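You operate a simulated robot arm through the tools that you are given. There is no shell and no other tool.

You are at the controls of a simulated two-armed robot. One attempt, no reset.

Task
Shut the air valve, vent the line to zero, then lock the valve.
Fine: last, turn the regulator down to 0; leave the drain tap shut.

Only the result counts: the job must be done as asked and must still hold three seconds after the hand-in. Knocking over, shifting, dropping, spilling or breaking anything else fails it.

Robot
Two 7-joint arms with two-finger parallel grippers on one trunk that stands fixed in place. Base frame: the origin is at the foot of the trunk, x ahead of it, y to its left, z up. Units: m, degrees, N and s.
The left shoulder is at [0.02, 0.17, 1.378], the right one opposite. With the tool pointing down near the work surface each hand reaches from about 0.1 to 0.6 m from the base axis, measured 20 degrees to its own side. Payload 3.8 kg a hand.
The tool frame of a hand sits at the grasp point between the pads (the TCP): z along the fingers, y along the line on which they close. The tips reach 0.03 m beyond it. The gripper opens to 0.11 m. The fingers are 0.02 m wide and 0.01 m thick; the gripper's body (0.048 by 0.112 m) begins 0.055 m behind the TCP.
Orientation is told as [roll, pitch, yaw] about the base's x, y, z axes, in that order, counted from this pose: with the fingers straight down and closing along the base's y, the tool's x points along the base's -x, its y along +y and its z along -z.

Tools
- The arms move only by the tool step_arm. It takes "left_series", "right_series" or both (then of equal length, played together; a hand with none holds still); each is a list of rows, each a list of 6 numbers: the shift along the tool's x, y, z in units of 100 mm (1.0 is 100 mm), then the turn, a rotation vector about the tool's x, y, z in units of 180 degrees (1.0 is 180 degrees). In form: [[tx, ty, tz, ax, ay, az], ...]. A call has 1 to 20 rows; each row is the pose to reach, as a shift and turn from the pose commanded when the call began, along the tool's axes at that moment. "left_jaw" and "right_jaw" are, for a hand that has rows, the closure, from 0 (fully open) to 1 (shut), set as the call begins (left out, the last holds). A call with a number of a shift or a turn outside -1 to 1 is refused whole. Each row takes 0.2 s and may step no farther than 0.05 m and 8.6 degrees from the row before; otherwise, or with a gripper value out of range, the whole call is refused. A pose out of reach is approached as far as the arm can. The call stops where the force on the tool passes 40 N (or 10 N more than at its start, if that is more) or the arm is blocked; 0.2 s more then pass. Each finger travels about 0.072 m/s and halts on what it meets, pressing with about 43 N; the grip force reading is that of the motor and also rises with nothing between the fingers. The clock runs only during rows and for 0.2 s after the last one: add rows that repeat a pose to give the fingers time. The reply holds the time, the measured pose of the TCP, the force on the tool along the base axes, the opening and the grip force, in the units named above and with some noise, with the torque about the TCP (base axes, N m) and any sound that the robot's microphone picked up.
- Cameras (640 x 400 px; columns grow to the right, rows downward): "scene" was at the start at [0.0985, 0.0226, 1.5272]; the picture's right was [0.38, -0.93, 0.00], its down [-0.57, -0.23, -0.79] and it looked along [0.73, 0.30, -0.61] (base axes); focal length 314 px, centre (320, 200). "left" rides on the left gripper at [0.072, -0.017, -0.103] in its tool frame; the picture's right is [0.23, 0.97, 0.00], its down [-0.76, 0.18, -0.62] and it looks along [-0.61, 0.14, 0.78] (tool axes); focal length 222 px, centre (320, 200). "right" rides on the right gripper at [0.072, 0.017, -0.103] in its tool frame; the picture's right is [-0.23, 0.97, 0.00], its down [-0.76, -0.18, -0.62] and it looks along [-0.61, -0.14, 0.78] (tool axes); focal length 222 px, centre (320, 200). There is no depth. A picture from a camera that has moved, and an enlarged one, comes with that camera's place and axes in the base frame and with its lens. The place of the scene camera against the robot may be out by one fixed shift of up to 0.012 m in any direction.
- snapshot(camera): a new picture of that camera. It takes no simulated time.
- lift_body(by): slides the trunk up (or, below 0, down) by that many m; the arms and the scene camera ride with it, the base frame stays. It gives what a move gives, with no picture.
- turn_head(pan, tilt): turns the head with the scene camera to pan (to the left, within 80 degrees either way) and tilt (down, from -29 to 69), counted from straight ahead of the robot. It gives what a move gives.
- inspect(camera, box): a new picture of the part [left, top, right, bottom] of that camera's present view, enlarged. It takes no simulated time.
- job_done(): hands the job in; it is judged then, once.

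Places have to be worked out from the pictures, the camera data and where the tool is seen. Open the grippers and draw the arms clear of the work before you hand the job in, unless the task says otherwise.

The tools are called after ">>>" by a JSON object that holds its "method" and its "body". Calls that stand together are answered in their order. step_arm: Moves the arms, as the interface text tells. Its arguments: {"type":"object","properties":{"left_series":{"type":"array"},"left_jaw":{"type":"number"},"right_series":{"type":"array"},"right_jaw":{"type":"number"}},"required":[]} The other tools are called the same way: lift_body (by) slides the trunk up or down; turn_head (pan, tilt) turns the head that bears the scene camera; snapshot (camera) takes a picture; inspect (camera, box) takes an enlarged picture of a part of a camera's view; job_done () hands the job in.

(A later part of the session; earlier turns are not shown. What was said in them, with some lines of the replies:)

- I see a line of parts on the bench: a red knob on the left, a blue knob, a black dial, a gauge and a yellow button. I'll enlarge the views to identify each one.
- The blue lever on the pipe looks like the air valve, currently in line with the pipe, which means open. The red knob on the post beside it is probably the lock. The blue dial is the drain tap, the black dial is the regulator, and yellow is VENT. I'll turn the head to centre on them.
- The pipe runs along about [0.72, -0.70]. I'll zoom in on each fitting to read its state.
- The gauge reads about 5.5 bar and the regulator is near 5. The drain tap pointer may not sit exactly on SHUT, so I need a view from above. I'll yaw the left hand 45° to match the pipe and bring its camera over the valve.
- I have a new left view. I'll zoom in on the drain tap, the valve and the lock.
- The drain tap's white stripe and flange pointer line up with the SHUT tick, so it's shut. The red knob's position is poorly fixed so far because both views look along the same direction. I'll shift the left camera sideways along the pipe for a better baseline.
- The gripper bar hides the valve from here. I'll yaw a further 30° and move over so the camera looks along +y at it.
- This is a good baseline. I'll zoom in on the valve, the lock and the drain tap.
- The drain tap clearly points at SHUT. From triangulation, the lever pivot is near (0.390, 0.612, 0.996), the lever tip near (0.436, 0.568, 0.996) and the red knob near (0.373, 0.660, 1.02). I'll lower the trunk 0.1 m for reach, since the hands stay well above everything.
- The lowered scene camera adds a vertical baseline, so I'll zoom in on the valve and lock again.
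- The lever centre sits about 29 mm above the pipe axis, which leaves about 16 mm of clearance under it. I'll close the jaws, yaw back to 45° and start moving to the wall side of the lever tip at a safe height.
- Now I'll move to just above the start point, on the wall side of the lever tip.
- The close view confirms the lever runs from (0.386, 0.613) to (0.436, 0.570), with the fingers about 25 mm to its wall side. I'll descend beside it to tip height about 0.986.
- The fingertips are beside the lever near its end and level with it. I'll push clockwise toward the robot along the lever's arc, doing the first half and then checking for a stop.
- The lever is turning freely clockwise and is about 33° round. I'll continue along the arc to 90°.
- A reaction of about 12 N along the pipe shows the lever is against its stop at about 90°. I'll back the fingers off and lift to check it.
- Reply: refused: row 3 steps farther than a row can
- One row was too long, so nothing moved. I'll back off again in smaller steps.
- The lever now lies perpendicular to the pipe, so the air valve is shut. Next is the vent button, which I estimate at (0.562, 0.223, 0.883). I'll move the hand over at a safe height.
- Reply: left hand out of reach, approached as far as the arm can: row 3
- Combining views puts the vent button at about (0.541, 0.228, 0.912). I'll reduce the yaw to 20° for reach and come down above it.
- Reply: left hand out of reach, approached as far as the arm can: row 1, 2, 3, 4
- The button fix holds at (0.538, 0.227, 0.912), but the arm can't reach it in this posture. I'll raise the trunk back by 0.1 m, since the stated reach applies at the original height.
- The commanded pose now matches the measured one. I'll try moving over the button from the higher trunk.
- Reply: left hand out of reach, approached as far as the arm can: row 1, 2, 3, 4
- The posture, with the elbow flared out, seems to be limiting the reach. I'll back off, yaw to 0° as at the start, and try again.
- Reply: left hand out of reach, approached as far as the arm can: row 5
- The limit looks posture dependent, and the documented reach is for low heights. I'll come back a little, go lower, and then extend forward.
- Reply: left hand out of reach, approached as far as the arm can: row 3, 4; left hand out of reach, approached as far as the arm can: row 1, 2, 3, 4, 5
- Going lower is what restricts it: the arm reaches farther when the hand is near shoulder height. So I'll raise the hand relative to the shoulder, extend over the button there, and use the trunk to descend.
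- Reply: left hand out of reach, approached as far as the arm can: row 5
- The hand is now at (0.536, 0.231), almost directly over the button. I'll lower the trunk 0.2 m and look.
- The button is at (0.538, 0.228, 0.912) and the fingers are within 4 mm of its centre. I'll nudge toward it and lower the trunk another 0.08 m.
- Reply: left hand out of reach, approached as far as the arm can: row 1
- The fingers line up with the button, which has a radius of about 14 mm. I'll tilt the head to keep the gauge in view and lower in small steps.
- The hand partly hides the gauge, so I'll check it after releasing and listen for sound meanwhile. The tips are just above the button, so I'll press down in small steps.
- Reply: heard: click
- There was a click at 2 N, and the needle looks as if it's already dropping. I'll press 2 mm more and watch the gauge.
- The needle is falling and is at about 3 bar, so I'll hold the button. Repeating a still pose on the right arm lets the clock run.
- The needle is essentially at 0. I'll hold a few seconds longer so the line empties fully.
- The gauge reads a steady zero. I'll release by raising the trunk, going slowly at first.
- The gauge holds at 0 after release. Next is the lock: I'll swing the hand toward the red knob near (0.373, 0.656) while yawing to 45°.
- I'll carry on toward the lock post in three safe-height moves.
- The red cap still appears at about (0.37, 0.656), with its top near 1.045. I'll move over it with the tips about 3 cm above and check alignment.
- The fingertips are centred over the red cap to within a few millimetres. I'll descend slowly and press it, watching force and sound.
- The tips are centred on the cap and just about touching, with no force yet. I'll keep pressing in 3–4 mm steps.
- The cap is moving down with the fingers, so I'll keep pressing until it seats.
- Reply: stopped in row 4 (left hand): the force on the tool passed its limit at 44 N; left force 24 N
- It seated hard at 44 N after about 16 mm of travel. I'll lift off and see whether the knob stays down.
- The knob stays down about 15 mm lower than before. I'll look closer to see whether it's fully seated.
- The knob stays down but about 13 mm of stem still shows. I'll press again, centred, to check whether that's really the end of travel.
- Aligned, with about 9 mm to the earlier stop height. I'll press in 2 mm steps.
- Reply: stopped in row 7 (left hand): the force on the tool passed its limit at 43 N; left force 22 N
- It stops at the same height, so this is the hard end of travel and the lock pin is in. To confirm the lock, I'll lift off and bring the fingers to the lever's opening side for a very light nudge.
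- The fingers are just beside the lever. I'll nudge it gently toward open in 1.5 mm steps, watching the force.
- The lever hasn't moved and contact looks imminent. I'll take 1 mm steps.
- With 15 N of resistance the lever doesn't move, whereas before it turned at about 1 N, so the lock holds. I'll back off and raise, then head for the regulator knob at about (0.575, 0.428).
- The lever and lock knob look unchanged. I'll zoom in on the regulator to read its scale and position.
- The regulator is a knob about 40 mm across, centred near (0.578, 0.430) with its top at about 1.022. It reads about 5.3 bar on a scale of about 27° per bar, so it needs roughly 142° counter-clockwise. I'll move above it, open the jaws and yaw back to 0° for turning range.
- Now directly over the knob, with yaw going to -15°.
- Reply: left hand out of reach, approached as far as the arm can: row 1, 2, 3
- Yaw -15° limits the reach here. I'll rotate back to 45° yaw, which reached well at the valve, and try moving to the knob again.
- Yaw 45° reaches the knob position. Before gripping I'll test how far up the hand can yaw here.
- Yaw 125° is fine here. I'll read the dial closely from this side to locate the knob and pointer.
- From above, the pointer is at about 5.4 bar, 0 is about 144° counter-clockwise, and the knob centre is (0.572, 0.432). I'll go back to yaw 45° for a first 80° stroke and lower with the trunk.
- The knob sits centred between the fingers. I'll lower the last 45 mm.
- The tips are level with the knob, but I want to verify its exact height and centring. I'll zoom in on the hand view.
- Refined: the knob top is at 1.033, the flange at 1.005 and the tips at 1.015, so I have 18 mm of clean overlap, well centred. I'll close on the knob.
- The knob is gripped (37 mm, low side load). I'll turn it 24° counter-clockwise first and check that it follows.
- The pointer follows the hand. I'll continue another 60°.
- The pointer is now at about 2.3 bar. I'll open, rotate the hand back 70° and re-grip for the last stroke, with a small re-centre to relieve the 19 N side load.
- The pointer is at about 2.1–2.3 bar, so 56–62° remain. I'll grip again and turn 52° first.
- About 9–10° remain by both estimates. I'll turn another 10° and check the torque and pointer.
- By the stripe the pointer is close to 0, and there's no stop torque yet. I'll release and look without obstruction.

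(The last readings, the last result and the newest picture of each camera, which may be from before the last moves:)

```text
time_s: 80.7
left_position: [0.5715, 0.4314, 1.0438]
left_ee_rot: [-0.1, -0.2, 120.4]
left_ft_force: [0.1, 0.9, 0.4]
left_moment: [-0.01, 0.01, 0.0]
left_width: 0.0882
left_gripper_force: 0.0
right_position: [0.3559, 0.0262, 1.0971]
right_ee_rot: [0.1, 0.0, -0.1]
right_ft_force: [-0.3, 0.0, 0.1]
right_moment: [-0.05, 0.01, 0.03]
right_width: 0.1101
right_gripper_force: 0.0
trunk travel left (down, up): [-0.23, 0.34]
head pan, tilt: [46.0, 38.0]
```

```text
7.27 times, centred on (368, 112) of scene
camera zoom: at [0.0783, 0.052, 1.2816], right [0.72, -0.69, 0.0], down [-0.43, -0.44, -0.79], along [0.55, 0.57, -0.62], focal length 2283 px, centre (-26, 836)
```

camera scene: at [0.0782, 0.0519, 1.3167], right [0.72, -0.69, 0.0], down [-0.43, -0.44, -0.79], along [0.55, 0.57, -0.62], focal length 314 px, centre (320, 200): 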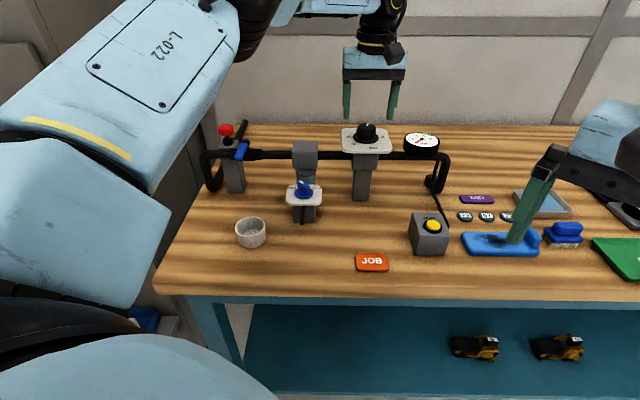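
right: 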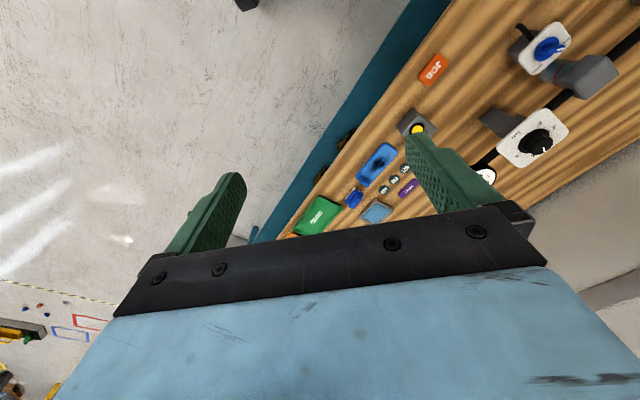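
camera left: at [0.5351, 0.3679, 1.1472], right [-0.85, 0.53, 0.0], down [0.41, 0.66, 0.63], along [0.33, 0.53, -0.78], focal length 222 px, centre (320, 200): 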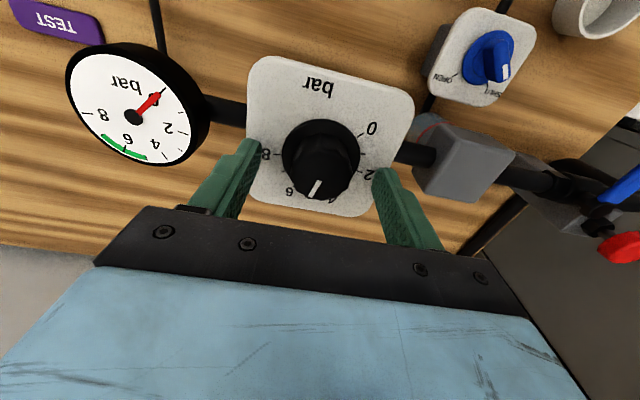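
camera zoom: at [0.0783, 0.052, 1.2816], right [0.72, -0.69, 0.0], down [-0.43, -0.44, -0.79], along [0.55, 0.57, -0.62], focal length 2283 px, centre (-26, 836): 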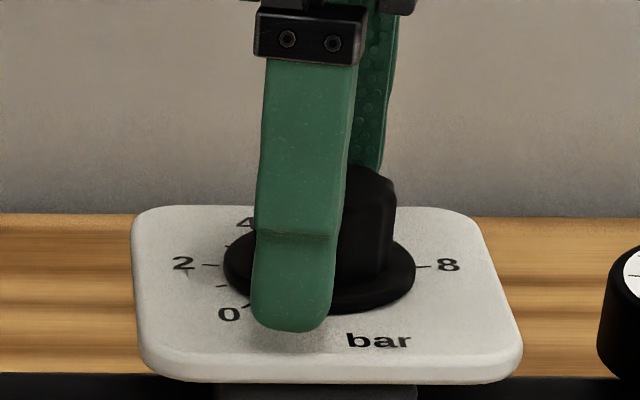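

It reads within a few degrees of 0. I'll raise the trunk for the clearer overhead view I had before.

>>> {"method": "lift_body", "body": {"by": 0.145}}

>>> {"method": "snapshot", "body": {"camera": "left"}}

>>> {"method": "inspect", "body": {"camera": "left", "box": [270, 45, 380, 155]}}

>>> {"method": "inspect", "body": {"camera": "scene", "box": [330, 160, 395, 220]}}

```text
time_s: 82.5
left_position: [0.5717, 0.4311, 1.1892]
left_ee_rot: [-0.1, -0.3, 120.4]
left_ft_force: [-0.3, 0.0, -0.1]
left_moment: [0.03, 0.02, 0.01]
left_width: 0.088
left_gripper_force: 0.1
right_position: [0.3565, 0.0257, 1.2417]
right_ee_rot: [0.1, 0.0, -0.1]
right_ft_force: [0.6, 0.5, 0.3]
right_moment: [0.01, -0.01, 0.0]
right_width: 0.11
right_gripper_force: 0.1
trunk travel left (down, up): [-0.375, 0.195]
head pan, tilt: [46.0, 38.0]
```

```text
taken
camera left: at [0.6237, 0.3769, 1.2919], right [-0.73, -0.69, 0.0], down [-0.54, 0.56, 0.63], along [-0.43, 0.46, -0.78], focal length 222 px, centre (320, 200)
```

left: 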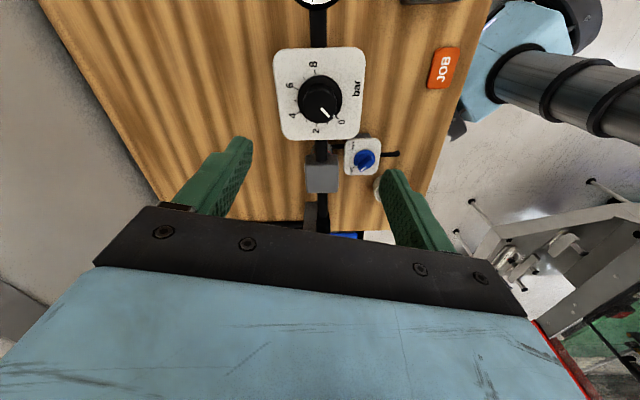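

```text
3.64 times, centred on (325, 100) of left
camera zoom: at [0.6237, 0.3769, 1.2919], right [-0.73, -0.69, 0.0], down [-0.54, 0.56, 0.63], along [-0.43, 0.46, -0.78], focal length 808 px, centre (302, 564)
```

zoom: 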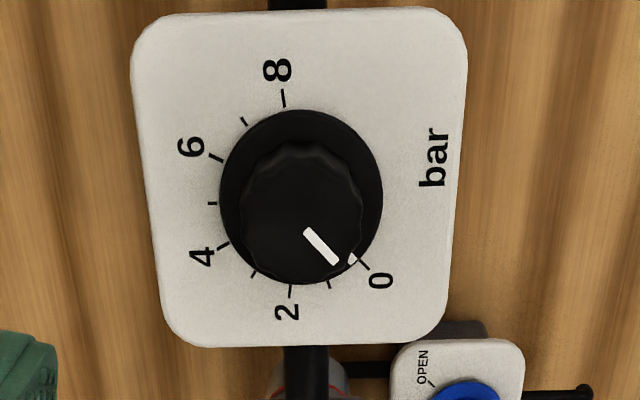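

```text
6.67 times, centred on (362, 190) of scene
camera zoom: at [0.0785, 0.052, 1.4265], right [0.72, -0.69, 0.0], down [-0.43, -0.44, -0.79], along [0.55, 0.57, -0.62], focal length 2092 px, centre (37, 267)
```

zoom: 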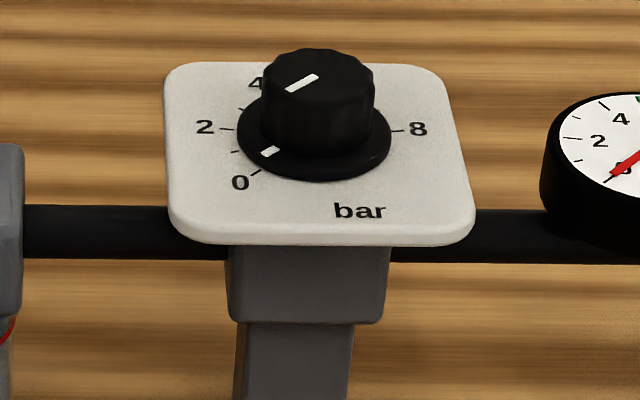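

It's very close to 0. I'll enlarge further to judge the last degree or two.

>>> {"method": "inspect", "body": {"camera": "left", "box": [292, 70, 347, 130]}}

>>> {"method": "inspect", "body": {"camera": "scene", "box": [345, 165, 385, 200]}}

```text
6.67 times, centred on (320, 100) of left
camera zoom: at [0.6237, 0.3769, 1.2919], right [-0.73, -0.69, 0.0], down [-0.54, 0.56, 0.63], along [-0.43, 0.46, -0.78], focal length 1481 px, centre (323, 867)
```

zoom: 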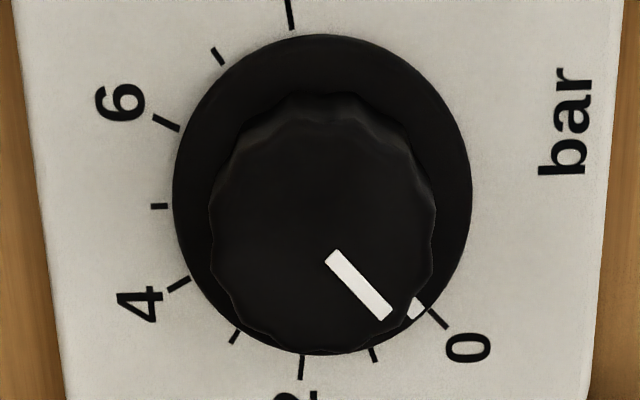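

```text
11.43 times, centred on (365, 182) of scene
camera zoom: at [0.0785, 0.052, 1.4265], right [0.72, -0.69, 0.0], down [-0.43, -0.44, -0.79], along [0.55, 0.57, -0.62], focal length 3587 px, centre (-194, 400)
```

zoom: 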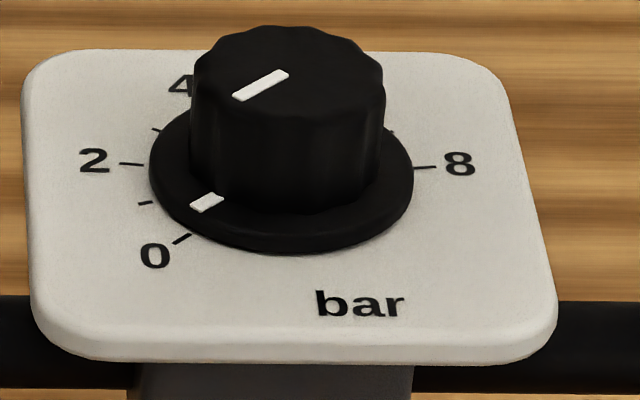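

The pointer is about 1.5–4° short of 0. I'll lower again, re-grip and turn those last few degrees, watching for a stop.

>>> {"method": "lift_body", "body": {"by": -0.145}}

>>> {"method": "step_arm", "body": {"left_series": [[0, 0, 0, 0, 0, 0], [0, 0, 0, 0, 0, 0], [0, 0, 0, 0, 0, 0], [0, 0, 0, 0, 0, 0]], "left_jaw": 1}}

>>> {"method": "step_arm", "body": {"left_series": [[0, 0, 0, 0, 0, -0.008], [0, 0, 0, 0, 0, -0.017]]}}

```text
time_s: 84.2
left_position: [0.5721, 0.4325, 1.0443]
left_ee_rot: [-0.1, -0.2, 120.4]
left_ft_force: [0.4, 0.1, -0.3]
left_moment: [0.02, 0.01, -0.01]
left_width: 0.0877
left_gripper_force: 0.1
right_position: [0.3558, 0.0267, 1.0974]
right_ee_rot: [0.1, -0.1, 0.0]
right_ft_force: [0.8, 0.3, 0.0]
right_moment: [0.0, -0.03, 0.0]
right_width: 0.1099
right_gripper_force: 0.1
trunk travel left (down, up): [-0.23, 0.34]
head pan, tilt: [46.0, 38.0]
```

```text
time_s: 85.2
left_position: [0.573, 0.4319, 1.0437]
left_ee_rot: [-0.1, -0.2, 120.4]
left_ft_force: [4.6, 2.9, 1.8]
left_moment: [0.05, -0.05, 0.01]
left_width: 0.0367
left_gripper_force: 45.3
right_position: [0.3562, 0.0258, 1.0975]
right_ee_rot: [0.2, 0.1, -0.2]
right_ft_force: [-0.1, -0.5, -0.6]
right_moment: [-0.02, 0.01, -0.02]
right_width: 0.1101
right_gripper_force: 0.0
trunk travel left (down, up): [-0.23, 0.34]
head pan, tilt: [46.0, 38.0]
```

```text
time_s: 85.8
left_position: [0.5725, 0.4324, 1.0438]
left_ee_rot: [-0.1, -0.3, 123.4]
left_ft_force: [7.3, 4.5, 4.3]
left_moment: [-0.01, 0.02, -0.51]
left_width: 0.0374
left_gripper_force: 44.9
right_position: [0.3572, 0.0259, 1.0968]
right_ee_rot: [0.1, 0.0, -0.2]
right_ft_force: [0.3, 0.3, -0.4]
right_moment: [0.01, 0.0, 0.01]
right_width: 0.1101
right_gripper_force: 0.0
trunk travel left (down, up): [-0.23, 0.34]
head pan, tilt: [46.0, 38.0]
```

A torque of -0.51 N m about z has appeared, where turning was torque-free before, so the knob is against its zero stop. I'll release, raise and check everything.

>>> {"method": "step_arm", "body": {"left_series": [[0, 0, 0, 0, 0, 0], [0, 0, 0, 0, 0, 0], [0, 0, 0, 0, 0, 0], [0, 0, 0, 0, 0, 0]], "left_jaw": 0.2}}

>>> {"method": "lift_body", "body": {"by": 0.145}}

>>> {"method": "inspect", "body": {"camera": "left", "box": [292, 70, 347, 130]}}

>>> {"method": "snapshot", "body": {"camera": "scene"}}

>>> {"method": "inspect", "body": {"camera": "scene", "box": [345, 165, 385, 200]}}

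```text
time_s: 86.8
left_position: [0.5717, 0.4298, 1.043]
left_ee_rot: [0.0, -0.2, 123.4]
left_ft_force: [-0.1, 0.2, 0.1]
left_moment: [0.02, 0.06, 0.01]
left_width: 0.0882
left_gripper_force: 0.2
right_position: [0.357, 0.0252, 1.0972]
right_ee_rot: [0.1, 0.0, -0.1]
right_ft_force: [-0.6, 0.3, 0.1]
right_moment: [0.01, 0.0, 0.0]
right_width: 0.1098
right_gripper_force: 0.0
trunk travel left (down, up): [-0.23, 0.34]
head pan, tilt: [46.0, 38.0]
```

```text
time_s: 88.5
left_position: [0.5723, 0.4318, 1.189]
left_ee_rot: [-0.1, -0.3, 123.4]
left_ft_force: [-0.1, 0.0, -0.3]
left_moment: [0.01, 0.02, 0.0]
left_width: 0.0882
left_gripper_force: 0.1
right_position: [0.3555, 0.0263, 1.2424]
right_ee_rot: [0.0, 0.0, -0.1]
right_ft_force: [0.1, -0.4, -0.9]
right_moment: [-0.02, 0.02, -0.03]
right_width: 0.1099
right_gripper_force: 0.1
trunk travel left (down, up): [-0.375, 0.195]
head pan, tilt: [46.0, 38.0]
```

```text
6.67 times, centred on (320, 100) of left
camera zoom: at [0.6265, 0.3795, 1.2921], right [-0.69, -0.73, 0.0], down [-0.57, 0.54, 0.63], along [-0.45, 0.43, -0.78], focal length 1481 px, centre (323, 867)
```

zoom: 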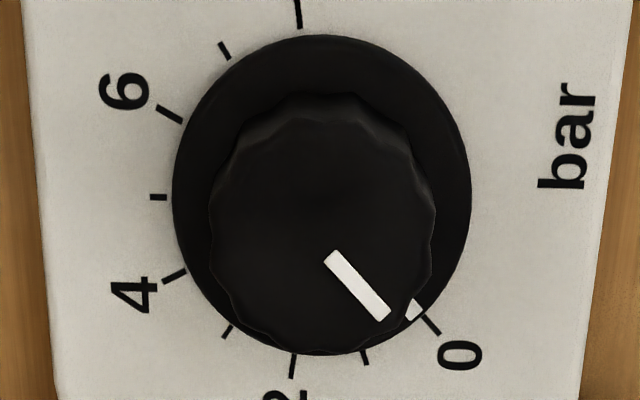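

```text
taken
camera scene: at [0.0785, 0.052, 1.4265], right [0.72, -0.69, 0.0], down [-0.43, -0.44, -0.79], along [0.55, 0.57, -0.62], focal length 314 px, centre (320, 200)
```

scene: 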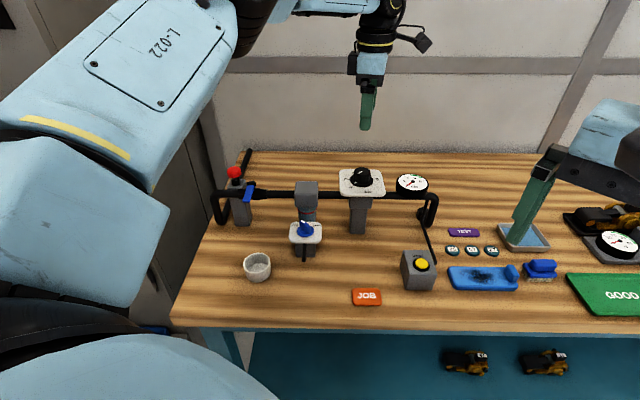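

```text
11.43 times, centred on (365, 182) of scene
camera zoom: at [0.0785, 0.052, 1.4265], right [0.72, -0.69, 0.0], down [-0.43, -0.44, -0.79], along [0.55, 0.57, -0.62], focal length 3587 px, centre (-194, 400)
```

zoom: 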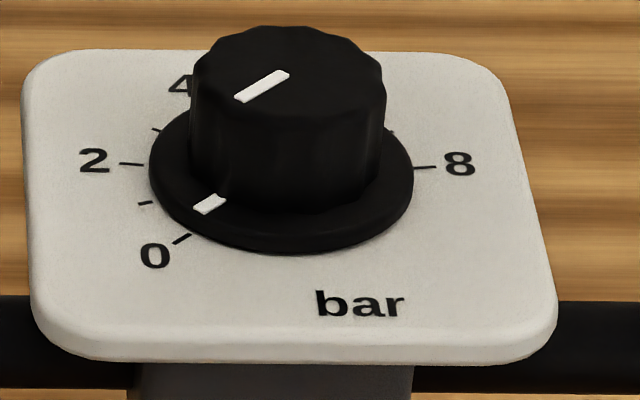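

The pointer now lines up with 0 at the stop. I'll verify the gauge, lock and drain once more while drawing the arm back and up.

>>> {"method": "step_arm", "body": {"left_series": [[0, 0.1, -0.1, 0, 0, 0.0433], [0, 0.2, -0.2, 0, 0, 0.0867], [0, 0.3, -0.3, 0, 0, 0.13], [0, 0.4, -0.4, 0, 0, 0.1733], [0, 0.5, -0.5, 0, 0, 0.2167], [0, 0.6, -0.6, 0, 0, 0.26], [0, 0.7, -0.7, 0, 0, 0.3033], [0, 0.8, -0.8, 0, 0, 0.3467], [0, 0.9, -0.9, 0, 0, 0.39], [0, 1.0, -0.9, 0, 0, 0.4333]], "left_jaw": 0}}

>>> {"method": "lift_body", "body": {"by": 0.1}}

>>> {"method": "step_arm", "body": {"left_series": [[0.4, 0, 0, 0, 0, 0], [0.8, 0, 0, 0, 0, 0], [1.0, 0, 0, 0, 0, 0]]}}

>>> {"method": "snapshot", "body": {"camera": "scene"}}

>>> {"method": "inspect", "body": {"camera": "scene", "box": [205, 170, 345, 270]}}

>>> {"method": "inspect", "body": {"camera": "scene", "box": [330, 170, 450, 270]}}

```text
time_s: 90.7
left_position: [0.4877, 0.3765, 1.2782]
left_ee_rot: [0.2, -0.2, 45.3]
left_ft_force: [0.2, -0.6, 0.2]
left_moment: [-0.01, 0.0, -0.02]
left_width: 0.1102
left_gripper_force: 0.0
right_position: [0.3554, 0.0266, 1.2424]
right_ee_rot: [0.1, 0.0, 0.0]
right_ft_force: [0.0, -1.2, -1.1]
right_moment: [-0.02, 0.0, 0.01]
right_width: 0.1097
right_gripper_force: 0.0
trunk travel left (down, up): [-0.375, 0.195]
head pan, tilt: [46.0, 38.0]
```

```text
time_s: 92.0
left_position: [0.4893, 0.376, 1.3788]
left_ee_rot: [0.3, -0.1, 45.3]
left_ft_force: [0.4, 0.0, 0.5]
left_moment: [-0.02, 0.0, 0.01]
left_width: 0.1099
left_gripper_force: 0.1
right_position: [0.3561, 0.0252, 1.3425]
right_ee_rot: [0.1, 0.0, -0.1]
right_ft_force: [-0.7, 0.3, 0.4]
right_moment: [0.03, -0.02, 0.02]
right_width: 0.1103
right_gripper_force: 0.2
trunk travel left (down, up): [-0.475, 0.095]
head pan, tilt: [46.0, 38.0]
```

```text
time_s: 92.8
left_position: [0.4173, 0.3049, 1.3783]
left_ee_rot: [0.2, 0.0, 45.6]
left_ft_force: [0.0, -0.4, 0.7]
left_moment: [0.03, 0.0, 0.01]
left_width: 0.1098
left_gripper_force: 0.1
right_position: [0.3561, 0.025, 1.343]
right_ee_rot: [0.1, 0.1, 0.0]
right_ft_force: [-0.2, 0.0, -0.1]
right_moment: [-0.03, -0.04, 0.01]
right_width: 0.1099
right_gripper_force: 0.1
trunk travel left (down, up): [-0.475, 0.095]
head pan, tilt: [46.0, 38.0]
```

```text
taken
camera scene: at [0.0781, 0.0518, 1.5266], right [0.72, -0.69, 0.0], down [-0.43, -0.44, -0.79], along [0.55, 0.57, -0.62], focal length 314 px, centre (320, 200)
```

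scene: 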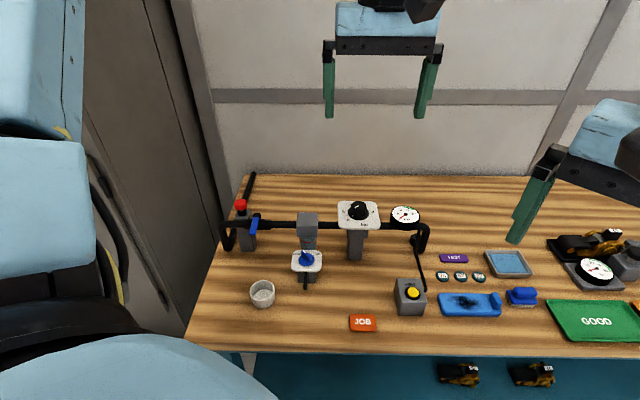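

```text
4.00 times, centred on (275, 220) of scene
camera zoom: at [0.0781, 0.0518, 1.5266], right [0.72, -0.69, 0.0], down [-0.43, -0.44, -0.79], along [0.55, 0.57, -0.62], focal length 1255 px, centre (500, 120)
```

zoom: 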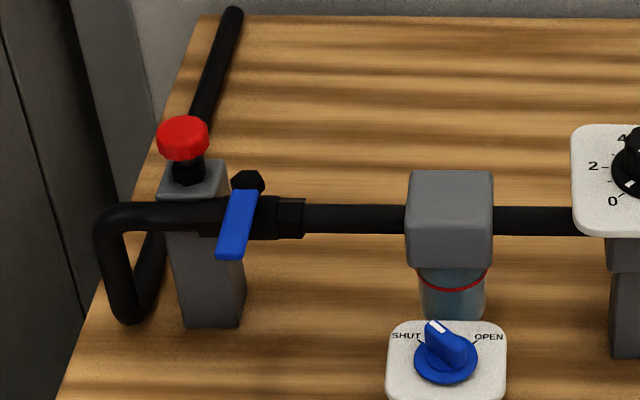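

```text
4.00 times, centred on (390, 220) of scene
camera zoom: at [0.0781, 0.0518, 1.5266], right [0.72, -0.69, 0.0], down [-0.43, -0.44, -0.79], along [0.55, 0.57, -0.62], focal length 1255 px, centre (40, 120)
```

zoom: 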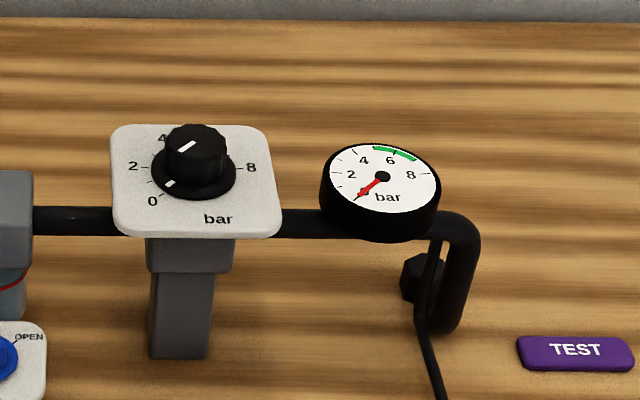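

The lever is shut with the lock pin down, the gauge reads 0, the regulator is at 0 and the drain tap is still on SHUT. Nothing else has moved, and both grippers are open and clear, so I'm handing in.

>>> {"method": "job_done", "body": {}}

```text
The job is handed in.
```

I shut the air valve, vented the line to zero, locked the valve and turned the regulator down to 0, in that order. The job is handed in, but I got no verdict back.

- **Air valve:** the blue lever is turned 90° and sits across the pipe, against its stop.
- **Line pressure:** I held VENT until the gauge read 0, and it was still at 0 in the last picture.
- **Lock:** the red knob is pressed down to its hard stop and stays down. A light push on the lever towards open met about 15 N and it didn't move, so the lock is holding.
- **Regulator:** the knob is against its stop, with the pointer on 0.
- **Drain tap:** I didn't touch it, and it still points to SHUT.

Nothing else on the bench looks moved. Both grippers are open and the arms are clear of the work.
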